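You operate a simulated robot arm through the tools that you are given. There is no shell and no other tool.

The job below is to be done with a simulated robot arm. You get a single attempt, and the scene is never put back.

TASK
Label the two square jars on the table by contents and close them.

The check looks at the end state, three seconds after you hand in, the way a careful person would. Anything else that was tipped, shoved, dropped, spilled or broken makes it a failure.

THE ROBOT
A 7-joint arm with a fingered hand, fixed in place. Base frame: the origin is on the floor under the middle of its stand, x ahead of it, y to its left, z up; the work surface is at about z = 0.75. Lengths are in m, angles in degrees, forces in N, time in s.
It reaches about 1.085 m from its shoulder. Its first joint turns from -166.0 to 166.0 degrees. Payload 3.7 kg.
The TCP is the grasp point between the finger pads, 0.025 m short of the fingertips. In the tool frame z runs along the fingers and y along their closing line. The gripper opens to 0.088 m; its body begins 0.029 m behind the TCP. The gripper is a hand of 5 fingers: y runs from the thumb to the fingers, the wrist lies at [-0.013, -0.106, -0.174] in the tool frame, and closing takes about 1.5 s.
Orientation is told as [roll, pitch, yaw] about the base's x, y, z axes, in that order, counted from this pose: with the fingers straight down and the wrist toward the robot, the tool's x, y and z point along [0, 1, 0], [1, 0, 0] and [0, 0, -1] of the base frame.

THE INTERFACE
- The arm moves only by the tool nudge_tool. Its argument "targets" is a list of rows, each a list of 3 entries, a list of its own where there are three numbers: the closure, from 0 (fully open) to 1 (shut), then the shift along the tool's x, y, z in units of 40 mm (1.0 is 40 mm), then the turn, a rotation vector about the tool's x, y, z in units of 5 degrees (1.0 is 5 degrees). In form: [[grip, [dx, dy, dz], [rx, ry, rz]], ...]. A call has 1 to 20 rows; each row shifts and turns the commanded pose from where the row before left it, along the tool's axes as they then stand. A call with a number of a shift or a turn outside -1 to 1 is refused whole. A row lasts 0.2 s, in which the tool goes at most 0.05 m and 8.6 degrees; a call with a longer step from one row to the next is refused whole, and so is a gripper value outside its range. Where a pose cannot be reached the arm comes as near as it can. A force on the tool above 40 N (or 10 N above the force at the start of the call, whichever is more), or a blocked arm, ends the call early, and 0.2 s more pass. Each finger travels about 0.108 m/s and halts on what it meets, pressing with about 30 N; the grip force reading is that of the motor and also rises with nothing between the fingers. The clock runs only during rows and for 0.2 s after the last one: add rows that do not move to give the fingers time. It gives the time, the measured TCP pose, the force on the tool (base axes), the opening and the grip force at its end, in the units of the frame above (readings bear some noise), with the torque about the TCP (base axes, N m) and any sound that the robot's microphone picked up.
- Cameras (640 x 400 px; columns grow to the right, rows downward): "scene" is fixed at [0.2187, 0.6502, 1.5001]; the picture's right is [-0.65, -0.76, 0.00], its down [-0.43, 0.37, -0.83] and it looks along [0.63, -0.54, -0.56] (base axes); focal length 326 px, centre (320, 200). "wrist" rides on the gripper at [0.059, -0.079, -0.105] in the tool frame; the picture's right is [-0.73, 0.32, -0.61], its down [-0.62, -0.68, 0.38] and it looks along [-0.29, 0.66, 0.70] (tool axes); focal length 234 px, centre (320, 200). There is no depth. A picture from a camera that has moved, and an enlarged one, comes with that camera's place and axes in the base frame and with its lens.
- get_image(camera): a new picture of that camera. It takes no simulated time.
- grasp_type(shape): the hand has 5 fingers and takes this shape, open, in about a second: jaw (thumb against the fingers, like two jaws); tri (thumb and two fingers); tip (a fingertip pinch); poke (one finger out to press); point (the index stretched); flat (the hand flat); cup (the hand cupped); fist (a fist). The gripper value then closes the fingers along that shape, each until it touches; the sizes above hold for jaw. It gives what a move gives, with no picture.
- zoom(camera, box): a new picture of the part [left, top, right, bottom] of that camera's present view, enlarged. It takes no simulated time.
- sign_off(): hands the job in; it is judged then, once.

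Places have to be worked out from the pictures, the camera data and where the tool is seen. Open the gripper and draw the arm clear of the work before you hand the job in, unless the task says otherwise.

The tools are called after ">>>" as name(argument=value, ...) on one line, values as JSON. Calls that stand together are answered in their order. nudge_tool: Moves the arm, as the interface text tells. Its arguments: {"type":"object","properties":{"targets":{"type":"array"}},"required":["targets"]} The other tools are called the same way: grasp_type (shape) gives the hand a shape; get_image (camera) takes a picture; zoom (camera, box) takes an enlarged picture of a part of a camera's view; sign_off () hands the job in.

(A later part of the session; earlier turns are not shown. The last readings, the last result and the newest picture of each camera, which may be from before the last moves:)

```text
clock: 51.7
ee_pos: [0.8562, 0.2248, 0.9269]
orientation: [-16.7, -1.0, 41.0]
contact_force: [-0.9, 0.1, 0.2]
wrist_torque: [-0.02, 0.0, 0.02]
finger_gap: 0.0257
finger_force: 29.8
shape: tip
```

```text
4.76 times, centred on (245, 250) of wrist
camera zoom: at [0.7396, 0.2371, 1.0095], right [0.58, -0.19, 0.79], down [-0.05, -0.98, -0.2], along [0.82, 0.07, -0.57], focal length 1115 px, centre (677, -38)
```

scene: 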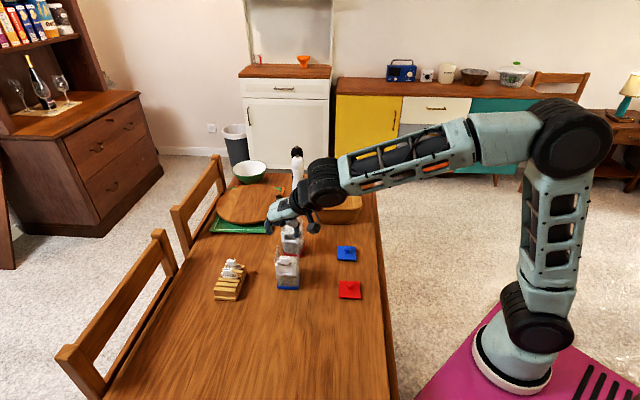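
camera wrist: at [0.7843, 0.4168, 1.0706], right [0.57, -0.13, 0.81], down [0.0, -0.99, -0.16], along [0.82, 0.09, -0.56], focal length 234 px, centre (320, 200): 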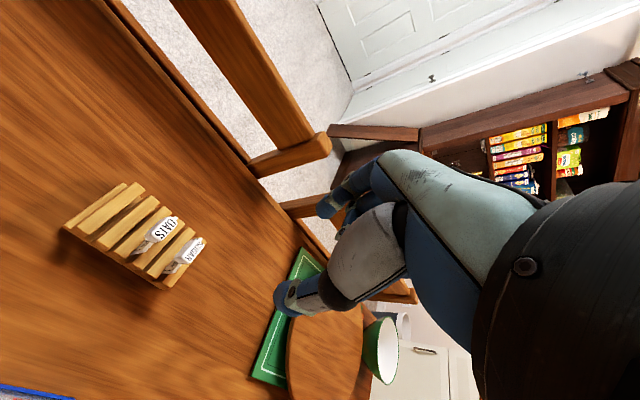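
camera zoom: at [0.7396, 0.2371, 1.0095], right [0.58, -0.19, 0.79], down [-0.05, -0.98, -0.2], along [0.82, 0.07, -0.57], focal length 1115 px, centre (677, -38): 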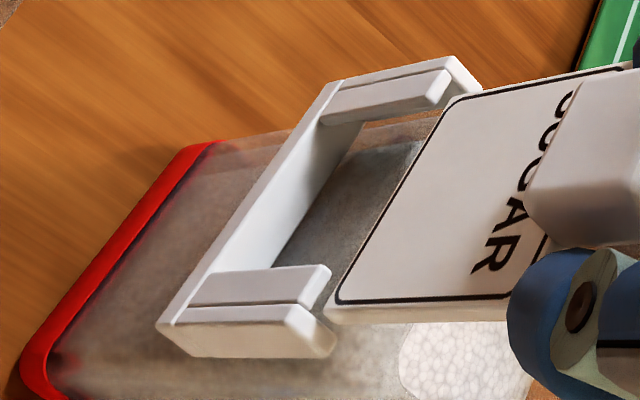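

The bottom edge is ~2 mm above the lip tops. I lower 4 mm and look for the lips covering the corners.

>>> nudge_tool(targets=[[0.82, [0.0144, -0.0008, 0.0479], [0, 0, 0]], [0.82, [0.0144, -0.0008, 0.0479], [0, 0, 0]], [0.82, [0, 0, 0], [0, 0, 0]]])

>>> zoom(camera="scene", box=[278, 222, 306, 250])

>>> zoom(camera="wrist", box=[205, 208, 285, 292])

```text
clock: 52.5
ee_pos: [0.8539, 0.2231, 0.9224]
orientation: [-16.7, -0.8, 40.9]
contact_force: [0.5, 0.1, 2.9]
wrist_torque: [0.03, -0.08, 0.02]
finger_gap: 0.0255
finger_force: 30.2
shape: tip
```

```text
14.29 times, centred on (292, 236) of scene
camera zoom: at [0.2187, 0.6502, 1.5001], right [-0.65, -0.76, 0.0], down [-0.43, 0.37, -0.83], along [0.63, -0.54, -0.56], focal length 4654 px, centre (720, -314)
```

zoom: 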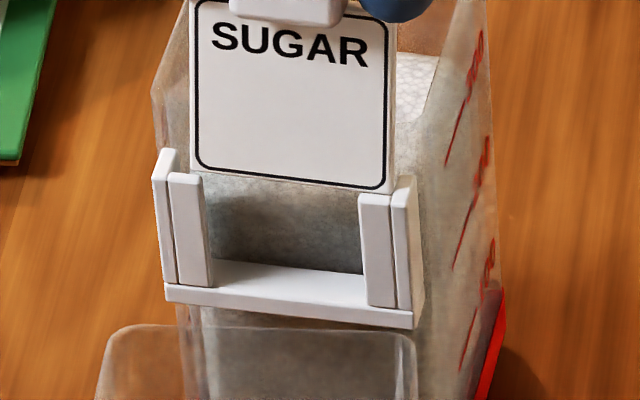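

```text
4.76 times, centred on (245, 250) of wrist
camera zoom: at [0.7395, 0.2368, 1.0059], right [0.58, -0.19, 0.79], down [-0.05, -0.98, -0.2], along [0.82, 0.07, -0.57], focal length 1115 px, centre (677, -38)
```

zoom: 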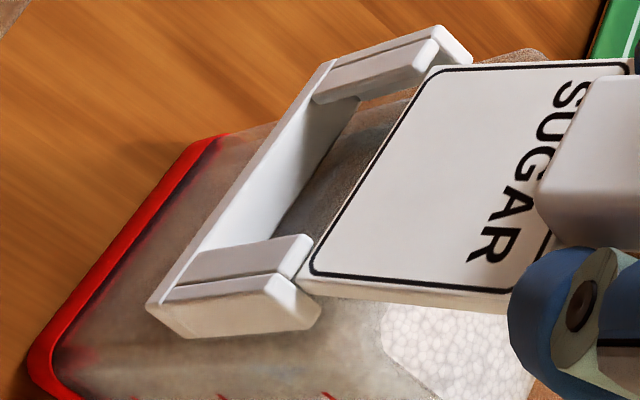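

The label is resting on the lips and the jar is starting to lean forward under it. I back off upward right away.

>>> nudge_tool(targets=[[0.82, [-0.0144, 0.0008, -0.0479], [0, 0, 0]], [0.82, [-0.0144, 0.0008, -0.0479], [0, 0, 0]], [0.82, [-0.0144, 0.0008, -0.0479], [0, 0, 0]], [0.82, [0, 0, 0], [0, 0, 0]]])

>>> zoom(camera="scene", box=[278, 222, 306, 250])

>>> zoom(camera="wrist", box=[205, 208, 285, 292])

>>> zoom(camera="scene", box=[270, 205, 315, 260])

```text
clock: 53.5
ee_pos: [0.8548, 0.2263, 0.93]
orientation: [-16.8, -1.0, 40.8]
contact_force: [-0.2, -0.1, -0.4]
wrist_torque: [0.02, -0.01, 0.02]
finger_gap: 0.0254
finger_force: 30.2
shape: tip
```

```text
14.29 times, centred on (292, 236) of scene
camera zoom: at [0.2187, 0.6502, 1.5001], right [-0.65, -0.76, 0.0], down [-0.43, 0.37, -0.83], along [0.63, -0.54, -0.56], focal length 4654 px, centre (720, -314)
```

zoom: 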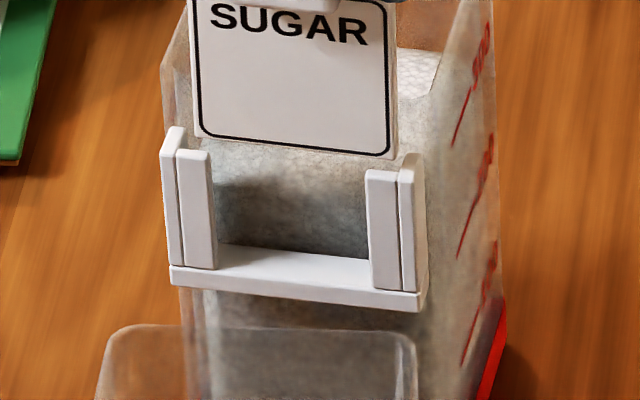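

```text
4.76 times, centred on (245, 250) of wrist
camera zoom: at [0.7386, 0.2375, 1.0121], right [0.58, -0.19, 0.79], down [-0.05, -0.98, -0.2], along [0.82, 0.07, -0.57], focal length 1115 px, centre (677, -38)
```

zoom: 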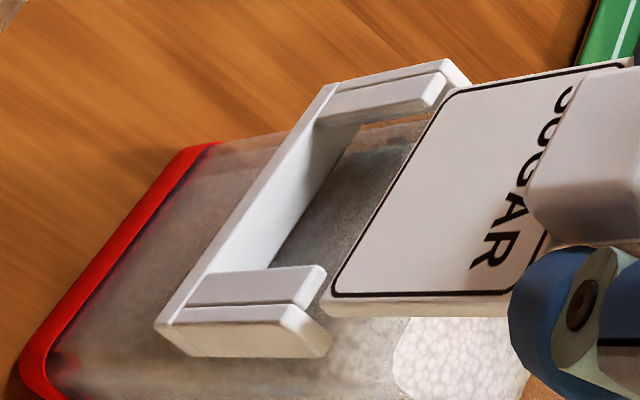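

```text
7.27 times, centred on (292, 232) of scene
camera zoom: at [0.2187, 0.6502, 1.5001], right [-0.65, -0.76, 0.0], down [-0.43, 0.37, -0.83], along [0.63, -0.54, -0.56], focal length 2369 px, centre (520, -36)
```

zoom: 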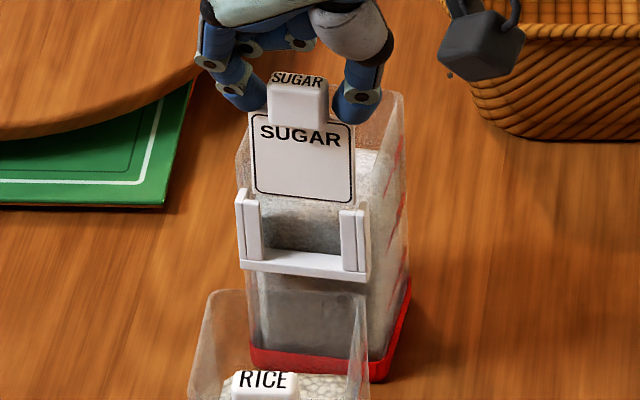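

The jar is back upright exactly where it was. The plate must go further back (it landed ~1 mm over the lips, and swung ~2 mm forward). I tilt the hand −1.7° to straighten the label and shift 2.2 mm back, then look.

>>> nudge_tool(targets=[[0.82, [0, 0, 0], [0, -0.34, 0]], [0.82, [-0.0527, 0, 0.0158], [0, 0, 0]], [0.82, [0, 0, 0], [0, 0, 0]]])

>>> zoom(camera="scene", box=[278, 222, 306, 250])

>>> zoom(camera="wrist", box=[205, 208, 285, 292])

```text
clock: 54.3
ee_pos: [0.8563, 0.2236, 0.9303]
orientation: [-18.4, -0.9, 41.0]
contact_force: [0.1, 0.0, -0.2]
wrist_torque: [0.02, 0.02, 0.0]
finger_gap: 0.0256
finger_force: 30.1
shape: tip
```

```text
14.29 times, centred on (292, 236) of scene
camera zoom: at [0.2187, 0.6502, 1.5001], right [-0.65, -0.76, 0.0], down [-0.43, 0.37, -0.83], along [0.63, -0.54, -0.56], focal length 4654 px, centre (720, -314)
```

zoom: 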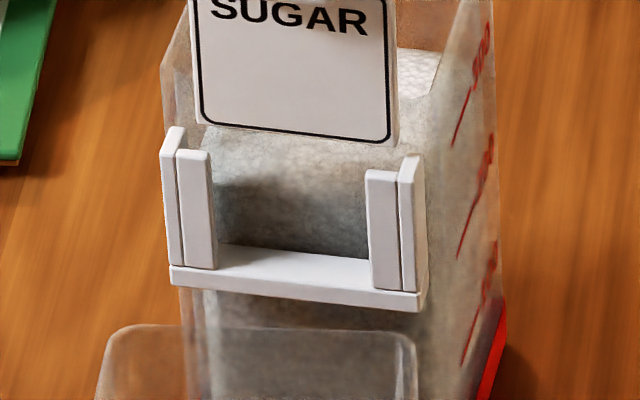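

```text
4.76 times, centred on (245, 250) of wrist
camera zoom: at [0.7392, 0.2381, 1.0091], right [0.56, -0.17, 0.81], down [-0.05, -0.98, -0.18], along [0.83, 0.06, -0.56], focal length 1115 px, centre (677, -38)
```

zoom: 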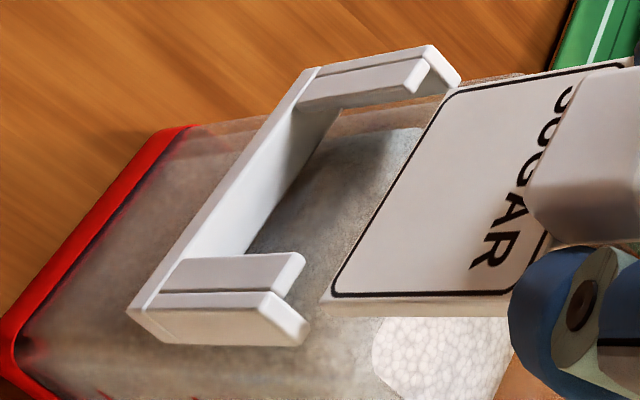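

The plate would still sit ~0.5 mm over the lips, so I shift another 2.1 mm back and lower 4 mm.

>>> nudge_tool(targets=[[0.82, [-0.0498, 0, 0.0166], [0, 0, 0]], [0.82, [0.0158, -0.0008, 0.0474], [0, 0, 0]], [0.82, [0.0158, -0.0008, 0.0474], [0, 0, 0]], [0.82, [0, 0, 0], [0, 0, 0]]])

>>> zoom(camera="scene", box=[278, 222, 306, 250])

>>> zoom(camera="wrist", box=[205, 208, 285, 292])

```text
clock: 55.3
ee_pos: [0.8583, 0.2206, 0.9246]
orientation: [-18.3, -0.9, 40.9]
contact_force: [0.0, 1.4, 0.4]
wrist_torque: [0.01, 0.0, -0.02]
finger_gap: 0.0259
finger_force: 29.9
shape: tip
```

```text
14.29 times, centred on (292, 236) of scene
camera zoom: at [0.2187, 0.6502, 1.5001], right [-0.65, -0.76, 0.0], down [-0.43, 0.37, -0.83], along [0.63, -0.54, -0.56], focal length 4654 px, centre (720, -314)
```

zoom: 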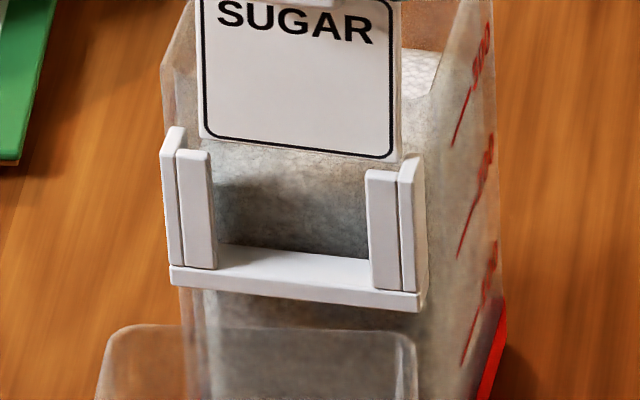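

```text
4.76 times, centred on (245, 250) of wrist
camera zoom: at [0.7414, 0.2348, 1.0049], right [0.56, -0.17, 0.81], down [-0.05, -0.98, -0.18], along [0.83, 0.06, -0.56], focal length 1115 px, centre (677, -38)
```

zoom: 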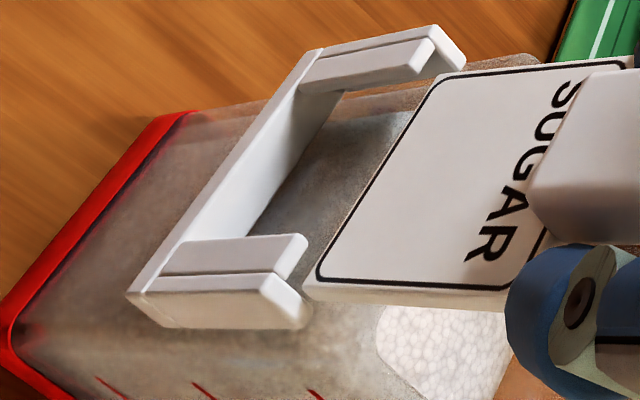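

The label's back now lightly touches the jar wall (fingers flexed ~2–3 mm), which should put its front just behind the lips. I lower 3 mm and check.

>>> nudge_tool(targets=[[0.82, [0.0118, -0.0006, 0.0356], [0, 0, 0]], [0.82, [0.0118, -0.0006, 0.0356], [0, 0, 0]], [0.82, [0, 0, 0], [0, 0, 0]]])

>>> zoom(camera="scene", box=[278, 222, 306, 250])

>>> zoom(camera="wrist", box=[205, 208, 285, 292])

```text
clock: 56.1
ee_pos: [0.8592, 0.2216, 0.9224]
orientation: [-18.4, -0.9, 40.9]
contact_force: [-1.7, 0.1, 0.6]
wrist_torque: [0.03, -0.01, 0.0]
finger_gap: 0.0253
finger_force: 29.9
shape: tip
```

```text
14.29 times, centred on (292, 236) of scene
camera zoom: at [0.2187, 0.6502, 1.5001], right [-0.65, -0.76, 0.0], down [-0.43, 0.37, -0.83], along [0.63, -0.54, -0.56], focal length 4654 px, centre (720, -314)
```

zoom: 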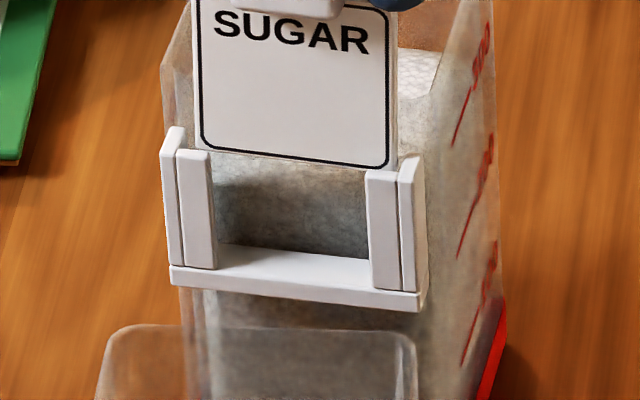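

```text
4.76 times, centred on (245, 250) of wrist
camera zoom: at [0.7421, 0.2354, 1.002], right [0.56, -0.17, 0.81], down [-0.05, -0.98, -0.18], along [0.83, 0.06, -0.56], focal length 1115 px, centre (677, -38)
```

zoom: 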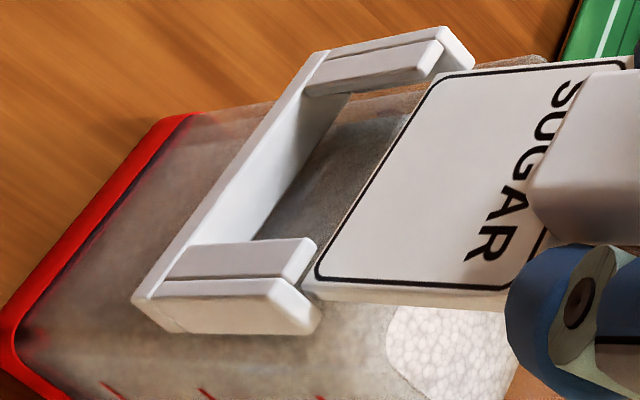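

No vertical force and the jar hasn't moved. I continue down 2.5 mm.

>>> nudge_tool(targets=[[0.82, [0.0099, -0.0005, 0.0297], [0, 0, 0]], [0.82, [0.0099, -0.0005, 0.0297], [0, 0, 0]], [0.82, [0, 0, 0], [0, 0, 0]]])

>>> zoom(camera="scene", box=[278, 222, 306, 250])

>>> zoom(camera="wrist", box=[205, 208, 285, 292])

```text
clock: 56.9
ee_pos: [0.8585, 0.2222, 0.919]
orientation: [-18.4, -0.9, 41.0]
contact_force: [-0.1, 0.4, 0.0]
wrist_torque: [0.02, 0.02, -0.01]
finger_gap: 0.0252
finger_force: 30.0
shape: tip
```

```text
14.29 times, centred on (292, 236) of scene
camera zoom: at [0.2187, 0.6502, 1.5001], right [-0.65, -0.76, 0.0], down [-0.43, 0.37, -0.83], along [0.63, -0.54, -0.56], focal length 4654 px, centre (720, -314)
```

zoom: 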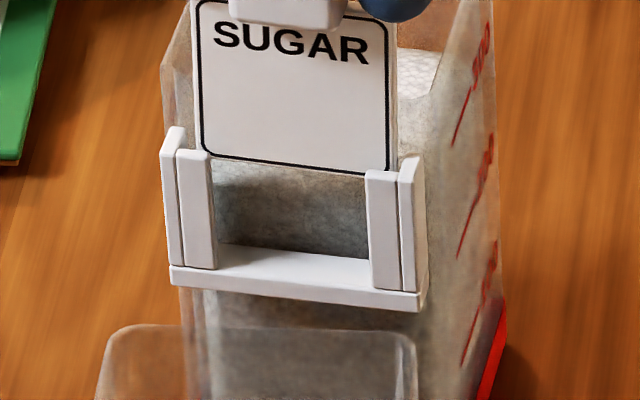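

```text
4.76 times, centred on (245, 250) of wrist
camera zoom: at [0.7416, 0.2361, 0.9997], right [0.56, -0.17, 0.81], down [-0.05, -0.98, -0.18], along [0.83, 0.06, -0.56], focal length 1115 px, centre (677, -38)
```

zoom: 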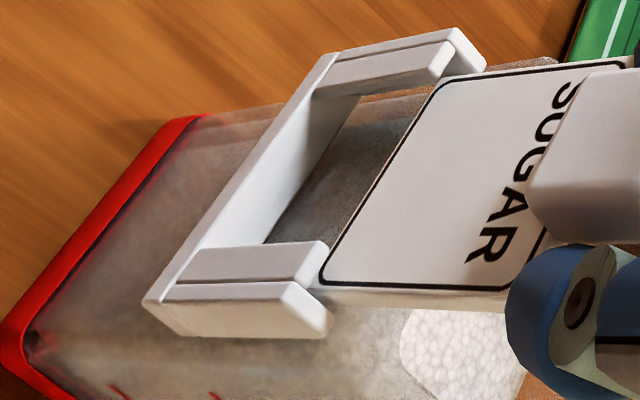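

The lips now cover the plate's lower corners and there's no force: it's in the slot. I continue down 5 mm.

>>> nudge_tool(targets=[[0.82, [0.0197, -0.001, 0.0593], [0, 0, 0]], [0.82, [0.0197, -0.001, 0.0593], [0, 0, 0]], [0.82, [0, 0, 0], [0, 0, 0]]])

>>> zoom(camera="scene", box=[278, 222, 306, 250])

>>> zoom(camera="wrist", box=[205, 208, 285, 292])

```text
clock: 57.7
ee_pos: [0.8569, 0.2216, 0.9153]
orientation: [-18.5, -0.9, 40.9]
contact_force: [-0.1, -0.1, -1.2]
wrist_torque: [0.04, 0.03, 0.01]
finger_gap: 0.0252
finger_force: 29.8
shape: tip
```

```text
14.29 times, centred on (292, 236) of scene
camera zoom: at [0.2187, 0.6502, 1.5001], right [-0.65, -0.76, 0.0], down [-0.43, 0.37, -0.83], along [0.63, -0.54, -0.56], focal length 4654 px, centre (720, -314)
```

zoom: 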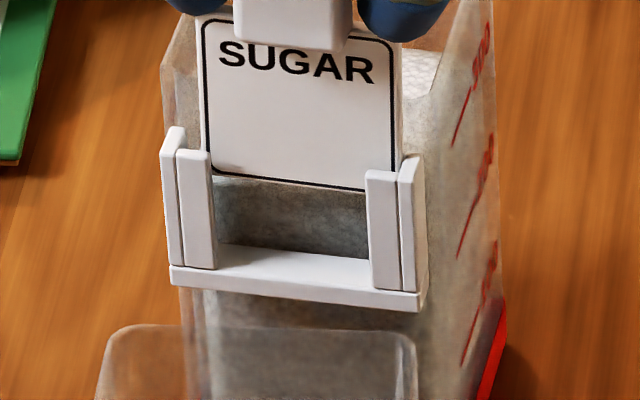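

```text
4.76 times, centred on (245, 250) of wrist
camera zoom: at [0.7405, 0.2358, 0.9949], right [0.56, -0.17, 0.81], down [-0.05, -0.98, -0.18], along [0.83, 0.06, -0.56], focal length 1115 px, centre (677, -38)
```

zoom: 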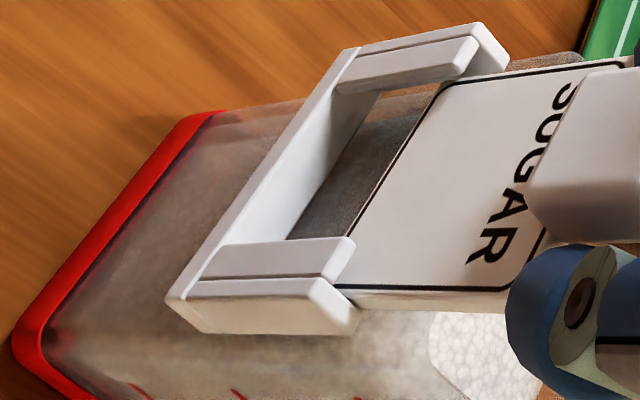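

In the slot but riding near the −w arm. I shift 1.2 mm to +w and lower another 10 mm.

>>> nudge_tool(targets=[[0.82, [0, 0.03, 0], [0, 0, 0]], [0.82, [0.0395, -0.002, 0.1186], [0, 0, 0]], [0.82, [0.0395, -0.002, 0.1186], [0, 0, 0]], [0.82, [0, 0, 0], [0, 0, 0]]])

>>> zoom(camera="scene", box=[278, 222, 306, 250])

>>> zoom(camera="wrist", box=[205, 208, 305, 292])

```text
clock: 58.7
ee_pos: [0.8588, 0.2234, 0.9057]
orientation: [-18.3, -0.9, 40.9]
contact_force: [0.2, -0.5, -1.2]
wrist_torque: [-0.05, 0.01, -0.02]
finger_gap: 0.0254
finger_force: 29.9
shape: tip
```

```text
14.29 times, centred on (292, 236) of scene
camera zoom: at [0.2187, 0.6502, 1.5001], right [-0.65, -0.76, 0.0], down [-0.43, 0.37, -0.83], along [0.63, -0.54, -0.56], focal length 4654 px, centre (720, -314)
```

zoom: 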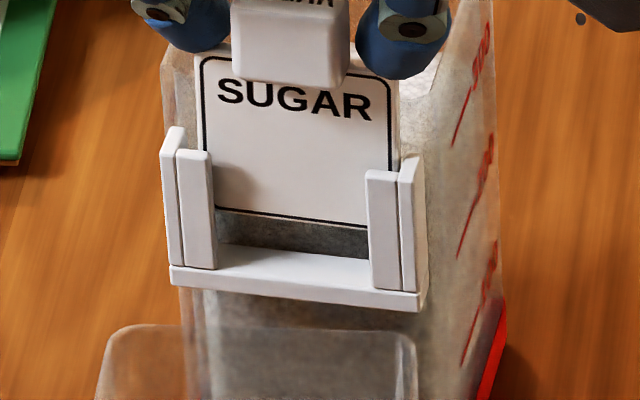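

```text
4.76 times, centred on (255, 250) of wrist
camera zoom: at [0.7409, 0.2367, 0.9851], right [0.56, -0.17, 0.81], down [-0.05, -0.98, -0.18], along [0.83, 0.06, -0.56], focal length 1115 px, centre (630, -38)
```

zoom: 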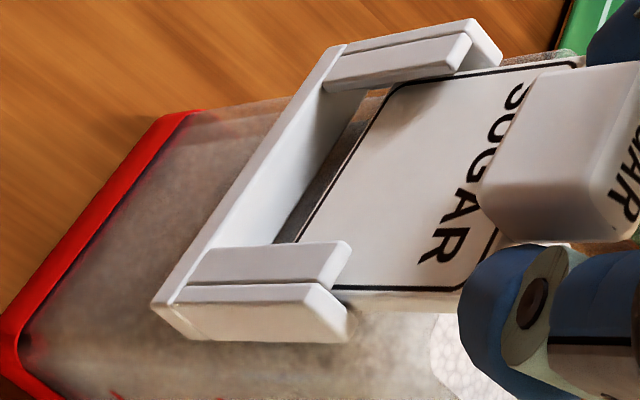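

Sliding freely and centred. About 12 mm remain; I lower 8 mm.

>>> nudge_tool(targets=[[0.82, [0.0316, -0.0016, 0.0949], [0, 0, 0]], [0.82, [0.0316, -0.0016, 0.0949], [0, 0, 0]], [0.82, [0, 0, 0], [0, 0, 0]]])

>>> zoom(camera="scene", box=[278, 222, 306, 250])

>>> zoom(camera="wrist", box=[225, 200, 335, 300])

```text
clock: 59.5
ee_pos: [0.8581, 0.2228, 0.8968]
orientation: [-18.4, -0.8, 40.9]
contact_force: [-0.1, 0.2, 0.1]
wrist_torque: [0.01, 0.03, 0.02]
finger_gap: 0.0257
finger_force: 30.4
shape: tip
```

```text
14.29 times, centred on (292, 236) of scene
camera zoom: at [0.2187, 0.6502, 1.5001], right [-0.65, -0.76, 0.0], down [-0.43, 0.37, -0.83], along [0.63, -0.54, -0.56], focal length 4654 px, centre (720, -314)
```

zoom: 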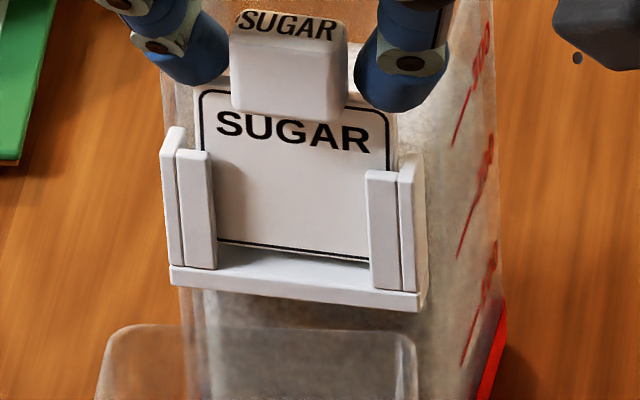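

```text
4.00 times, centred on (280, 250) of wrist
camera zoom: at [0.7407, 0.2377, 0.9768], right [0.56, -0.17, 0.81], down [-0.05, -0.98, -0.18], along [0.83, 0.06, -0.56], focal length 937 px, centre (480, 0)
```

zoom: 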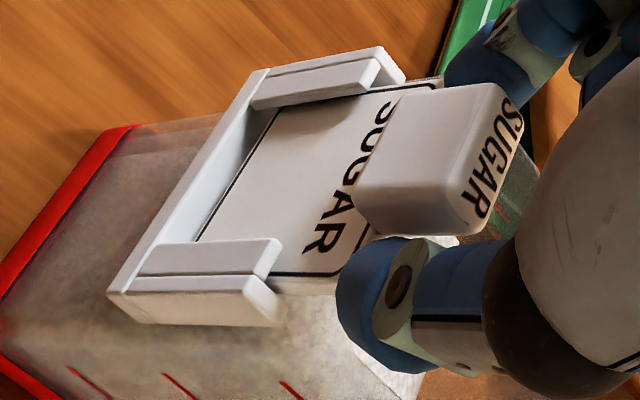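

About 4 mm remains. I lower 3 mm, then check the force.

>>> nudge_tool(targets=[[0.82, [0.0118, -0.0006, 0.0356], [0, 0, 0]], [0.82, [0.0118, -0.0006, 0.0356], [0, 0, 0]], [0.82, [0, 0, 0], [0, 0, 0]]])

>>> zoom(camera="scene", box=[278, 222, 306, 250])

```text
clock: 60.3
ee_pos: [0.8583, 0.223, 0.8937]
orientation: [-18.3, -0.9, 40.9]
contact_force: [-1.5, 0.4, 4.8]
wrist_torque: [-0.08, 0.1, -0.05]
finger_gap: 0.0254
finger_force: 29.5
shape: tip
```

```text
14.29 times, centred on (292, 236) of scene
camera zoom: at [0.2187, 0.6502, 1.5001], right [-0.65, -0.76, 0.0], down [-0.43, 0.37, -0.83], along [0.63, -0.54, -0.56], focal length 4654 px, centre (720, -314)
```

zoom: 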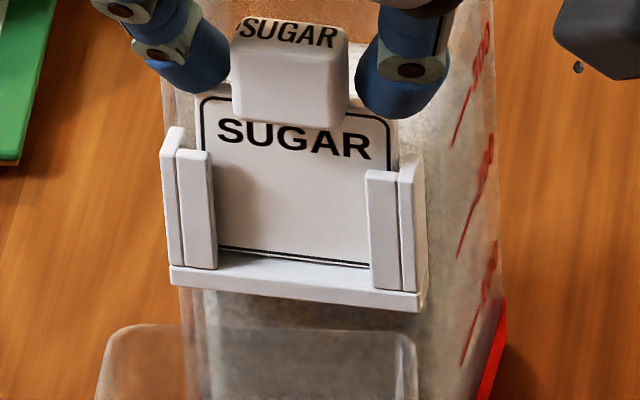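

Contact of 4.8 N at the −w side. I zoom in to see whether the plate is fully down on the bar.

>>> zoom(camera="scene", box=[280, 232, 304, 248])

>>> zoom(camera="wrist", box=[225, 200, 305, 280])

>>> zoom(camera="scene", box=[274, 256, 304, 282])

```text
16.00 times, centred on (292, 240) of scene
camera zoom: at [0.2187, 0.6502, 1.5001], right [-0.65, -0.76, 0.0], down [-0.43, 0.37, -0.83], along [0.63, -0.54, -0.56], focal length 5212 px, centre (768, -440)
```

zoom: 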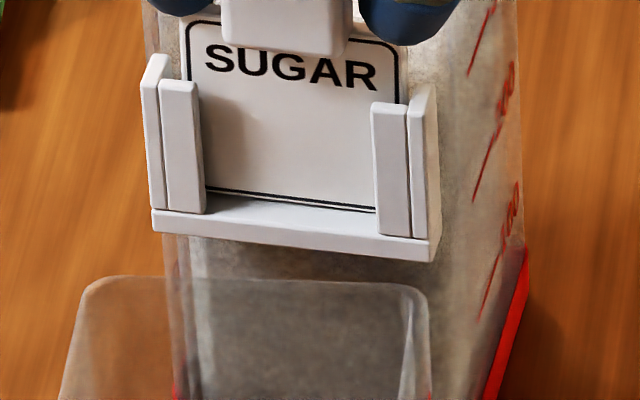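

```text
5.00 times, centred on (265, 240) of wrist
camera zoom: at [0.7413, 0.2372, 0.9741], right [0.56, -0.17, 0.81], down [-0.05, -0.98, -0.18], along [0.83, 0.06, -0.56], focal length 1171 px, centre (595, 0)
```

zoom: 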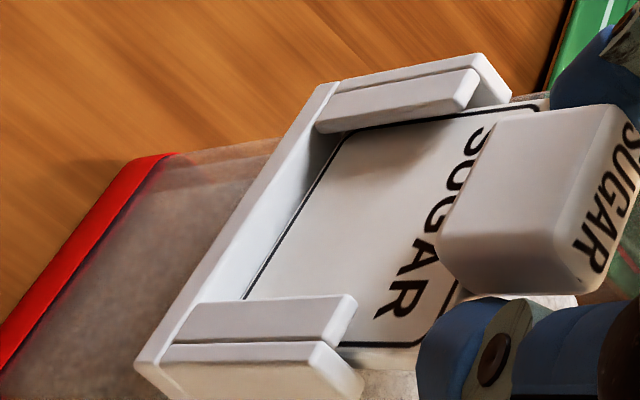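

```text
15.38 times, centred on (289, 269) of scene
camera zoom: at [0.2187, 0.6502, 1.5001], right [-0.65, -0.76, 0.0], down [-0.43, 0.37, -0.83], along [0.63, -0.54, -0.56], focal length 5012 px, centre (797, -862)
```

zoom: 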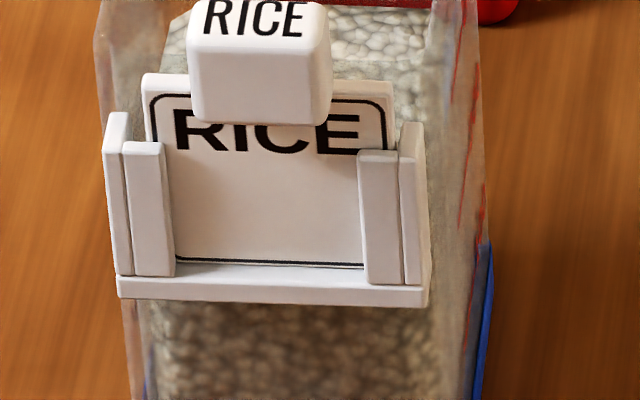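

SUGAR's plate is resting on the bar inside both lips. I release the fingers in steps.

>>> nudge_tool(targets=[[0.76, [0, 0, 0], [0, 0, 0]], [0.7, [0, 0, 0], [0, 0, 0]], [0.62, [0, 0, 0], [0, 0, 0]], [0.52, [0, 0, 0], [0, 0, 0]], [0.42, [0, 0, 0], [0, 0, 0]], [0.4, [0, 0, 0], [0, 0, 0]], [0.4, [0, 0, 0], [0, 0, 0]]])

>>> zoom(camera="scene", box=[276, 215, 310, 250])

>>> zoom(camera="wrist", box=[215, 180, 345, 300])

```text
clock: 61.9
ee_pos: [0.8575, 0.2227, 0.8933]
orientation: [-18.4, -0.8, 40.9]
contact_force: [0.5, -0.2, 0.2]
wrist_torque: [-0.02, -0.02, 0.0]
finger_gap: 0.0523
finger_force: 0.1
shape: tip
```

```text
11.43 times, centred on (293, 232) of scene
camera zoom: at [0.2187, 0.6502, 1.5001], right [-0.65, -0.76, 0.0], down [-0.43, 0.37, -0.83], along [0.63, -0.54, -0.56], focal length 3723 px, centre (629, -171)
```

zoom: 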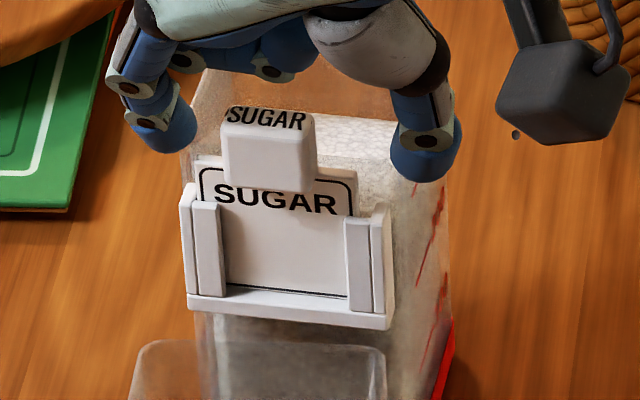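

```text
3.33 times, centred on (280, 240) of wrist
camera zoom: at [0.7415, 0.2369, 0.9734], right [0.56, -0.17, 0.81], down [-0.05, -0.98, -0.18], along [0.83, 0.06, -0.56], focal length 781 px, centre (453, 67)
```

zoom: 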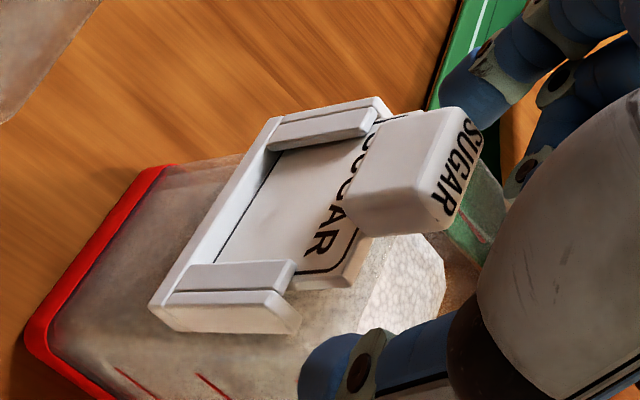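

SUGAR is seated too. I lift straight up clear of it and then look at the lids.

>>> nudge_tool(targets=[[0.4, [-0.1184, 0.0059, -0.3558], [0, 0, 0]], [0.4, [-0.1578, 0.0079, -0.4744], [0, 0, 0]], [0.4, [-0.2367, 0.0118, -0.7116], [0, 0, 0]], [0.4, [-0.2367, 0.0118, -0.7116], [0, 0, 0]], [0.4, [0, 0, 0], [0, 0, 0]]])

>>> get_image(camera="scene")

>>> zoom(camera="scene", box=[265, 210, 315, 290])

>>> zoom(camera="scene", box=[332, 272, 368, 304])

>>> zoom(camera="scene", box=[330, 238, 362, 268])

```text
clock: 63.1
ee_pos: [0.8571, 0.2226, 0.9891]
orientation: [-18.5, -0.9, 40.9]
contact_force: [-0.2, 0.0, 0.0]
wrist_torque: [0.01, 0.01, 0.0]
finger_gap: 0.0521
finger_force: 0.1
shape: tip
```

```text
taken
```

scene: 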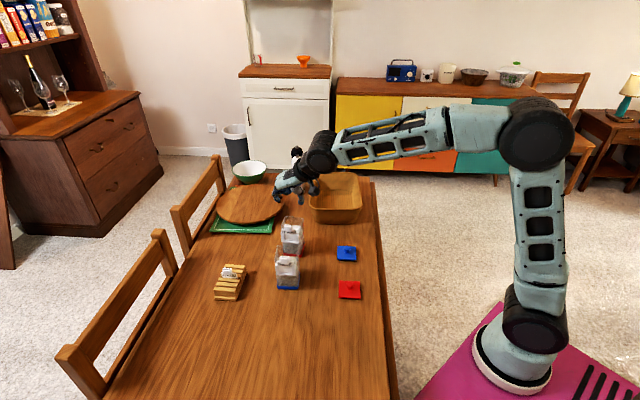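

```text
5.00 times, centred on (290, 250) of scene
camera zoom: at [0.2187, 0.6502, 1.5001], right [-0.65, -0.76, 0.0], down [-0.43, 0.37, -0.83], along [0.63, -0.54, -0.56], focal length 1629 px, centre (470, -50)
```

zoom: 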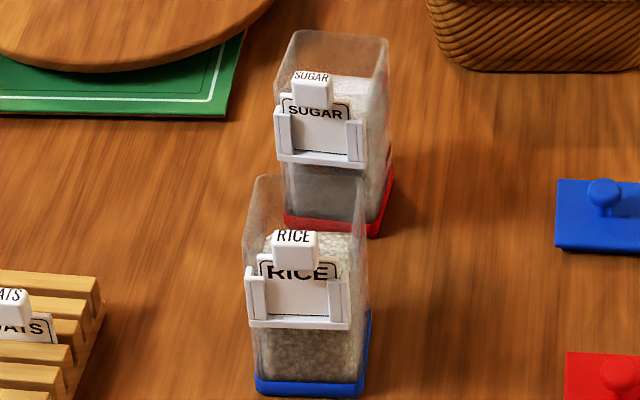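

```text
12.50 times, centred on (350, 288) of scene
camera zoom: at [0.2187, 0.6502, 1.5001], right [-0.65, -0.76, 0.0], down [-0.43, 0.37, -0.83], along [0.63, -0.54, -0.56], focal length 4072 px, centre (-55, -900)
```

zoom: 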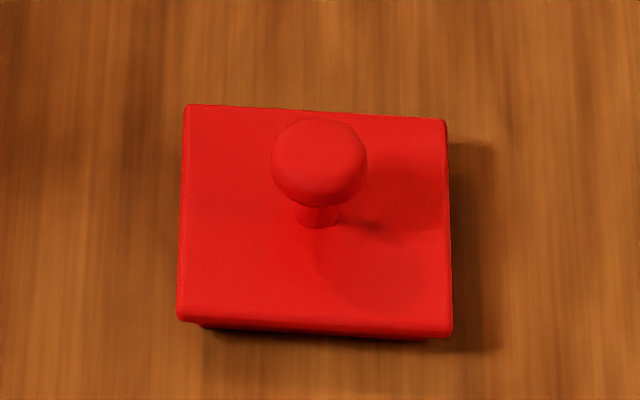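

```text
13.33 times, centred on (346, 253) of scene
camera zoom: at [0.2187, 0.6502, 1.5001], right [-0.65, -0.76, 0.0], down [-0.43, 0.37, -0.83], along [0.63, -0.54, -0.56], focal length 4344 px, centre (-27, -507)
```

zoom: 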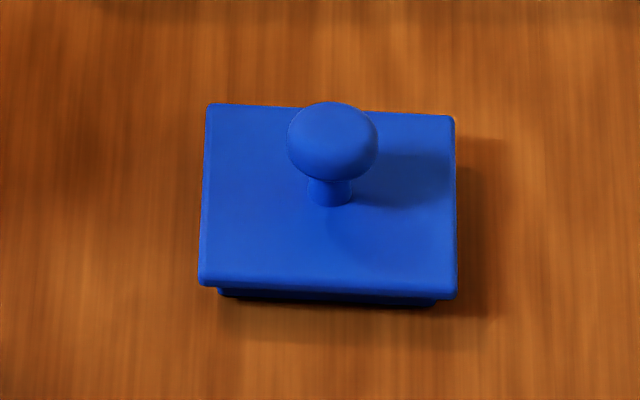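

Both labels are in and both jars stand upright. The lids have a top plate, a smaller plug beneath and a mushroom knob; I'll match lid colour to base colour. I move above the red lid at (0.6435, 0.173), turning the hand to the lid's ≈45.5° yaw.

>>> nudge_tool(targets=[[0.4, [0, 0, 0], [0.18, 0, 0]], [0.4, [0, 0, 0], [0, 0, -0.92]], [0.4, [0.484, -0.771, -0.161], [0, 0, 0]], [0.4, [0.484, -0.771, -0.161], [0, 0, 0]], [0.4, [0.484, -0.771, -0.161], [0, 0, 0]], [0.4, [0.484, -0.771, -0.161], [0, 0, 0]], [0.4, [0.484, -0.771, -0.161], [0, 0, 0]], [0.4, [0.484, -0.771, -0.161], [0, 0, 0]], [0.4, [0.237, 0, 0.712], [0, 0, 0]], [0.4, [0.237, 0, 0.712], [0, 0, 0]], [0.4, [0, 0, 0], [0, 0, 0]]])

>>> get_image(camera="wrist")

>>> zoom(camera="scene", box=[310, 220, 390, 320])

```text
clock: 65.5
ee_pos: [0.6377, 0.1776, 0.9321]
orientation: [-18.3, 1.5, 45.0]
contact_force: [-0.4, 0.0, -0.6]
wrist_torque: [-0.02, 0.01, 0.01]
finger_gap: 0.0524
finger_force: 0.0
shape: tip
```

```text
taken
camera wrist: at [0.5223, 0.1863, 1.0149], right [0.59, -0.11, 0.8], down [0.02, -0.99, -0.15], along [0.8, 0.1, -0.59], focal length 234 px, centre (320, 200)
```

wrist: 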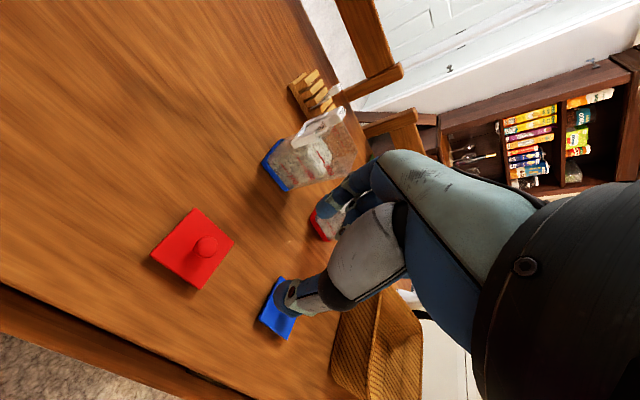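

```text
4.00 times, centred on (350, 270) of scene
camera zoom: at [0.2187, 0.6502, 1.5001], right [-0.65, -0.76, 0.0], down [-0.43, 0.37, -0.83], along [0.63, -0.54, -0.56], focal length 1303 px, centre (200, -80)
```

zoom: 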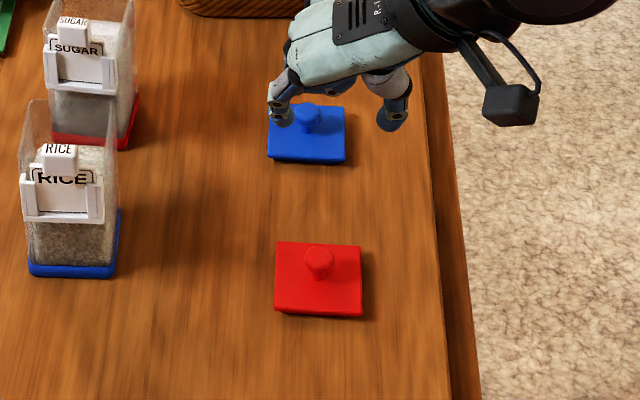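

The red lid and knob are in the wrist view. I zoom to refine knob position and lid yaw.

>>> zoom(camera="wrist", box=[140, 200, 250, 295])

>>> grasp_type(shape="tri")

>>> get_image(camera="wrist")

>>> zoom(camera="scene", box=[330, 220, 390, 280])

```text
4.21 times, centred on (195, 248) of wrist
camera zoom: at [0.5223, 0.1863, 1.0149], right [0.59, -0.11, 0.8], down [0.02, -0.99, -0.15], along [0.8, 0.1, -0.59], focal length 986 px, centre (846, 0)
```

zoom: 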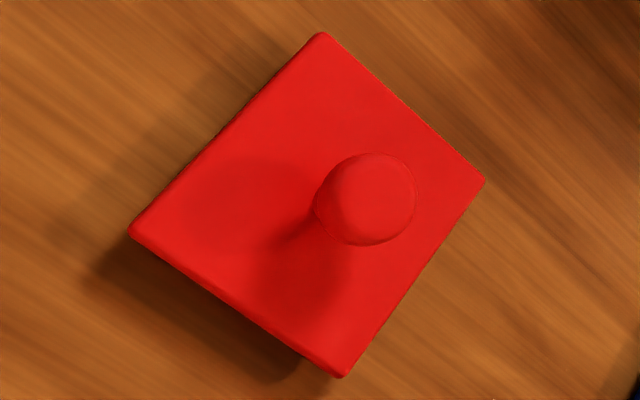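

```text
clock: 66.4
ee_pos: [0.6389, 0.1781, 0.9313]
orientation: [-18.3, 1.4, 45.1]
contact_force: [-0.5, 0.1, -0.4]
wrist_torque: [-0.01, -0.01, -0.02]
finger_gap: 0.0878
finger_force: 0.1
shape: tri
```

```text
taken
camera wrist: at [0.5225, 0.1863, 1.0153], right [0.59, -0.11, 0.8], down [0.02, -0.99, -0.15], along [0.8, 0.1, -0.59], focal length 234 px, centre (320, 200)
```

wrist: 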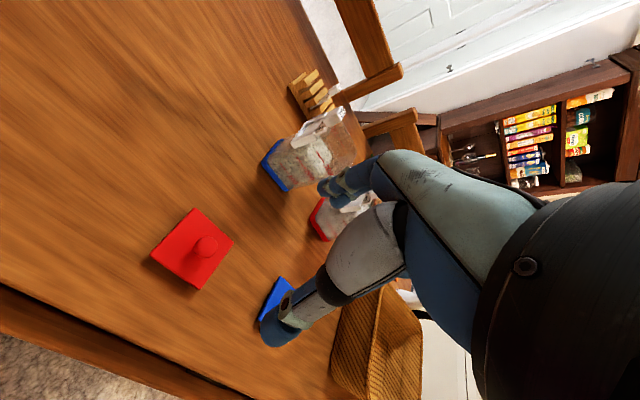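

```text
6.67 times, centred on (360, 250) of scene
camera zoom: at [0.2187, 0.6502, 1.5001], right [-0.65, -0.76, 0.0], down [-0.43, 0.37, -0.83], along [0.63, -0.54, -0.56], focal length 2172 px, centre (53, -133)
```

zoom: 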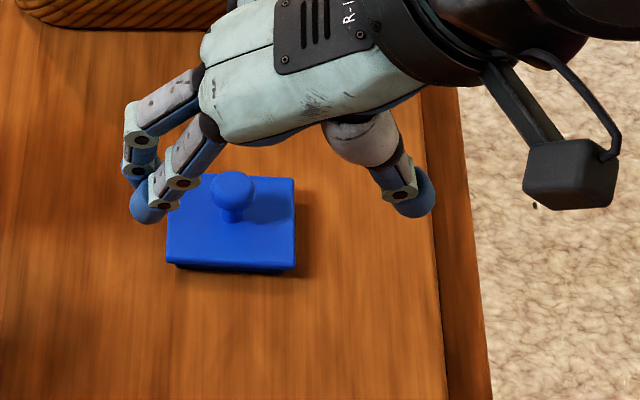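

In tri, thumb opposes index and middle, which suits a round knob. I close it in the air to see where the three tips converge.

>>> nudge_tool(targets=[[0.5, [0, 0, 0], [0, 0, 0]], [0.7, [0, 0, 0], [0, 0, 0]], [0.7, [0, 0, 0], [0, 0, 0]], [0.7, [0, 0, 0], [0, 0, 0]], [0.7, [0, 0, 0], [0, 0, 0]], [0.7, [0, 0, 0], [0, 0, 0]]])

>>> zoom(camera="wrist", box=[240, 160, 400, 320])

>>> zoom(camera="scene", box=[330, 220, 390, 280])

```text
clock: 67.8
ee_pos: [0.6386, 0.1787, 0.9322]
orientation: [-18.3, 1.4, 45.0]
contact_force: [-0.2, 0.4, 0.0]
wrist_torque: [0.01, 0.03, 0.03]
finger_gap: 0.0269
finger_force: 0.1
shape: tri
```

```text
2.50 times, centred on (320, 240) of wrist
camera zoom: at [0.5225, 0.1863, 1.0153], right [0.59, -0.11, 0.8], down [0.02, -0.99, -0.15], along [0.8, 0.1, -0.59], focal length 585 px, centre (320, 100)
```

zoom: 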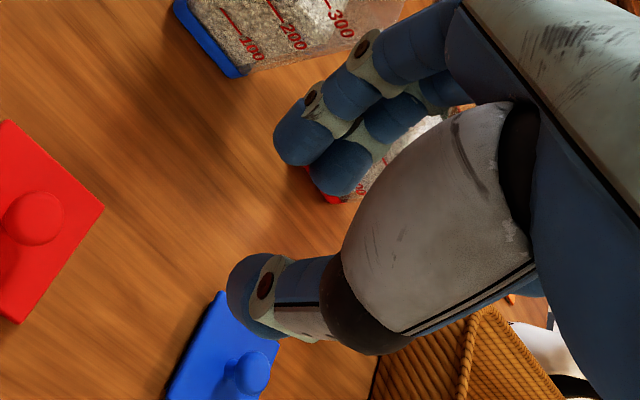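

```text
6.67 times, centred on (360, 250) of scene
camera zoom: at [0.2187, 0.6502, 1.5001], right [-0.65, -0.76, 0.0], down [-0.43, 0.37, -0.83], along [0.63, -0.54, -0.56], focal length 2172 px, centre (53, -133)
```

zoom: 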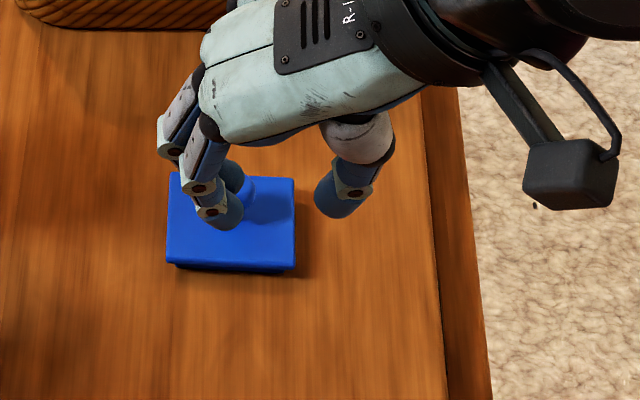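

Tri tips converge symmetrically around the TCP. I descend 100 mm toward the red knob with the fingers open and recheck.

>>> nudge_tool(targets=[[0.3, [0.254, 0.045, 0.793], [0, 0, 0]], [0.3, [0.254, 0.045, 0.793], [0, 0, 0]], [0.3, [0.254, 0.045, 0.793], [0, 0, 0]], [0.3, [0, 0, 0], [0, 0, 0]]])

>>> zoom(camera="wrist", box=[200, 150, 380, 330])

>>> zoom(camera="scene", box=[315, 240, 385, 310])

```text
clock: 68.8
ee_pos: [0.6427, 0.1792, 0.831]
orientation: [-18.3, 1.4, 45.0]
contact_force: [0.4, -0.3, 0.1]
wrist_torque: [0.02, -0.01, 0.04]
finger_gap: 0.0613
finger_force: 0.1
shape: tri
```

```text
2.22 times, centred on (290, 240) of wrist
camera zoom: at [0.5268, 0.1866, 0.9138], right [0.6, -0.11, 0.8], down [0.02, -0.99, -0.15], along [0.8, 0.1, -0.59], focal length 520 px, centre (387, 111)
```

zoom: 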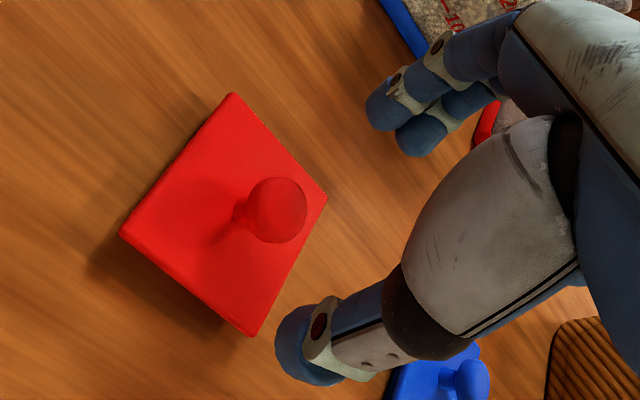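

```text
5.71 times, centred on (350, 275) of scene
camera zoom: at [0.2187, 0.6502, 1.5001], right [-0.65, -0.76, 0.0], down [-0.43, 0.37, -0.83], along [0.63, -0.54, -0.56], focal length 1862 px, centre (149, -229)
```

zoom: 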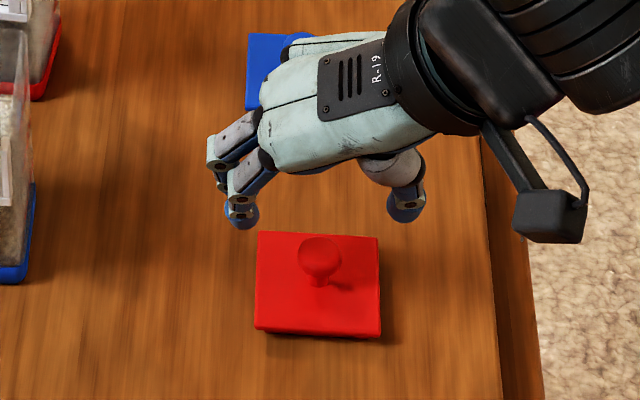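

Consistent with the estimate. I move most of the remaining way (≈30 mm), still open, and recheck.

>>> nudge_tool(targets=[[0.3, [0.12, 0.036, 0.375], [0, 0, 0]], [0.3, [0.12, 0.036, 0.375], [0, 0, 0]], [0.3, [0, 0, 0], [0, 0, 0]]])

>>> zoom(camera="wrist", box=[230, 160, 380, 310])

>>> zoom(camera="scene", box=[325, 255, 375, 305])

```text
clock: 69.6
ee_pos: [0.6451, 0.1803, 0.8003]
orientation: [-18.3, 1.4, 44.9]
contact_force: [-0.3, 0.3, -0.3]
wrist_torque: [0.01, 0.03, -0.01]
finger_gap: 0.0615
finger_force: 0.0
shape: tri
```

```text
2.67 times, centred on (305, 235) of wrist
camera zoom: at [0.5294, 0.1879, 0.8841], right [0.59, -0.11, 0.8], down [0.02, -0.99, -0.15], along [0.8, 0.1, -0.59], focal length 624 px, centre (360, 107)
```

zoom: 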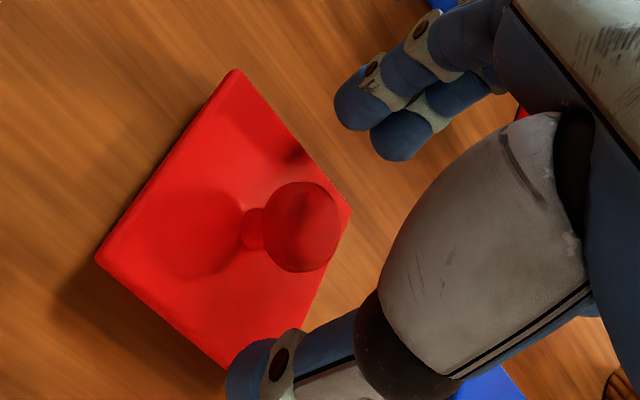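

```text
8.00 times, centred on (350, 280) of scene
camera zoom: at [0.2187, 0.6502, 1.5001], right [-0.65, -0.76, 0.0], down [-0.43, 0.37, -0.83], along [0.63, -0.54, -0.56], focal length 2606 px, centre (80, -440)
```

zoom: 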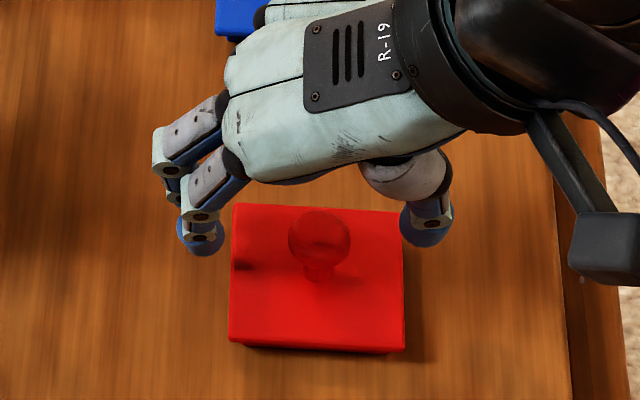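

The knob is centred between the tips; I make the last 9 mm move and close gradually on it.

>>> nudge_tool(targets=[[0.4, [0.053, 0, 0.105], [0, 0, 0]], [0.45, [0.053, 0, 0.105], [0, 0, 0]], [0.5, [0, 0, 0], [0, 0, 0]], [0.55, [0, 0, 0], [0, 0, 0]], [0.6, [0, 0, 0], [0, 0, 0]], [0.6, [0, 0, 0], [0, 0, 0]]])

>>> zoom(camera="wrist", box=[240, 170, 370, 300])

>>> zoom(camera="scene", box=[325, 260, 375, 305])

```text
clock: 71.0
ee_pos: [0.6426, 0.1819, 0.7908]
orientation: [-18.3, 1.4, 45.0]
contact_force: [0.3, -0.7, 0.3]
wrist_torque: [0.0, -0.01, 0.04]
finger_gap: 0.0356
finger_force: 0.1
shape: tri
```

```text
3.08 times, centred on (305, 235) of wrist
camera zoom: at [0.5283, 0.1901, 0.8746], right [0.59, -0.11, 0.8], down [0.02, -0.99, -0.15], along [0.8, 0.1, -0.59], focal length 720 px, centre (366, 92)
```

zoom: 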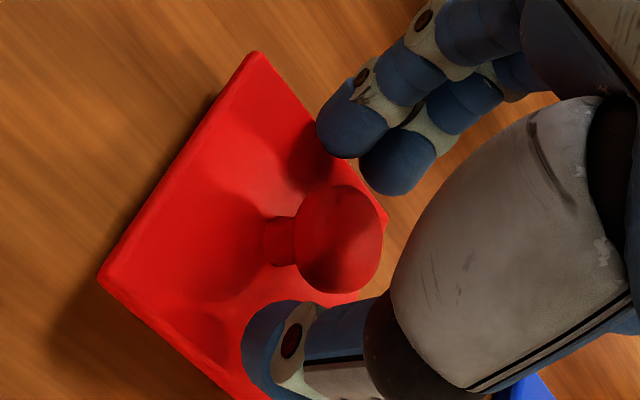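

```text
8.89 times, centred on (350, 282) of scene
camera zoom: at [0.2187, 0.6502, 1.5001], right [-0.65, -0.76, 0.0], down [-0.43, 0.37, -0.83], along [0.63, -0.54, -0.56], focal length 2896 px, centre (53, -533)
```

zoom: 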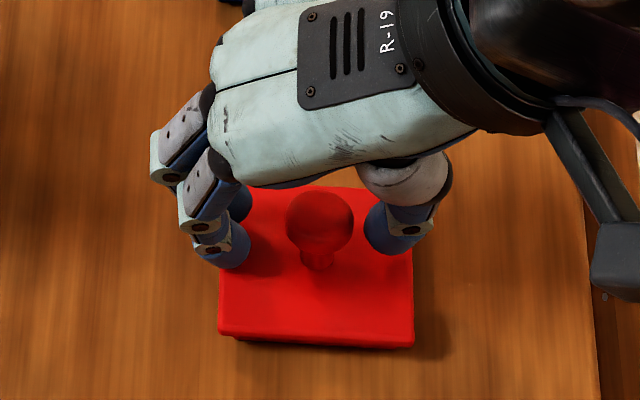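

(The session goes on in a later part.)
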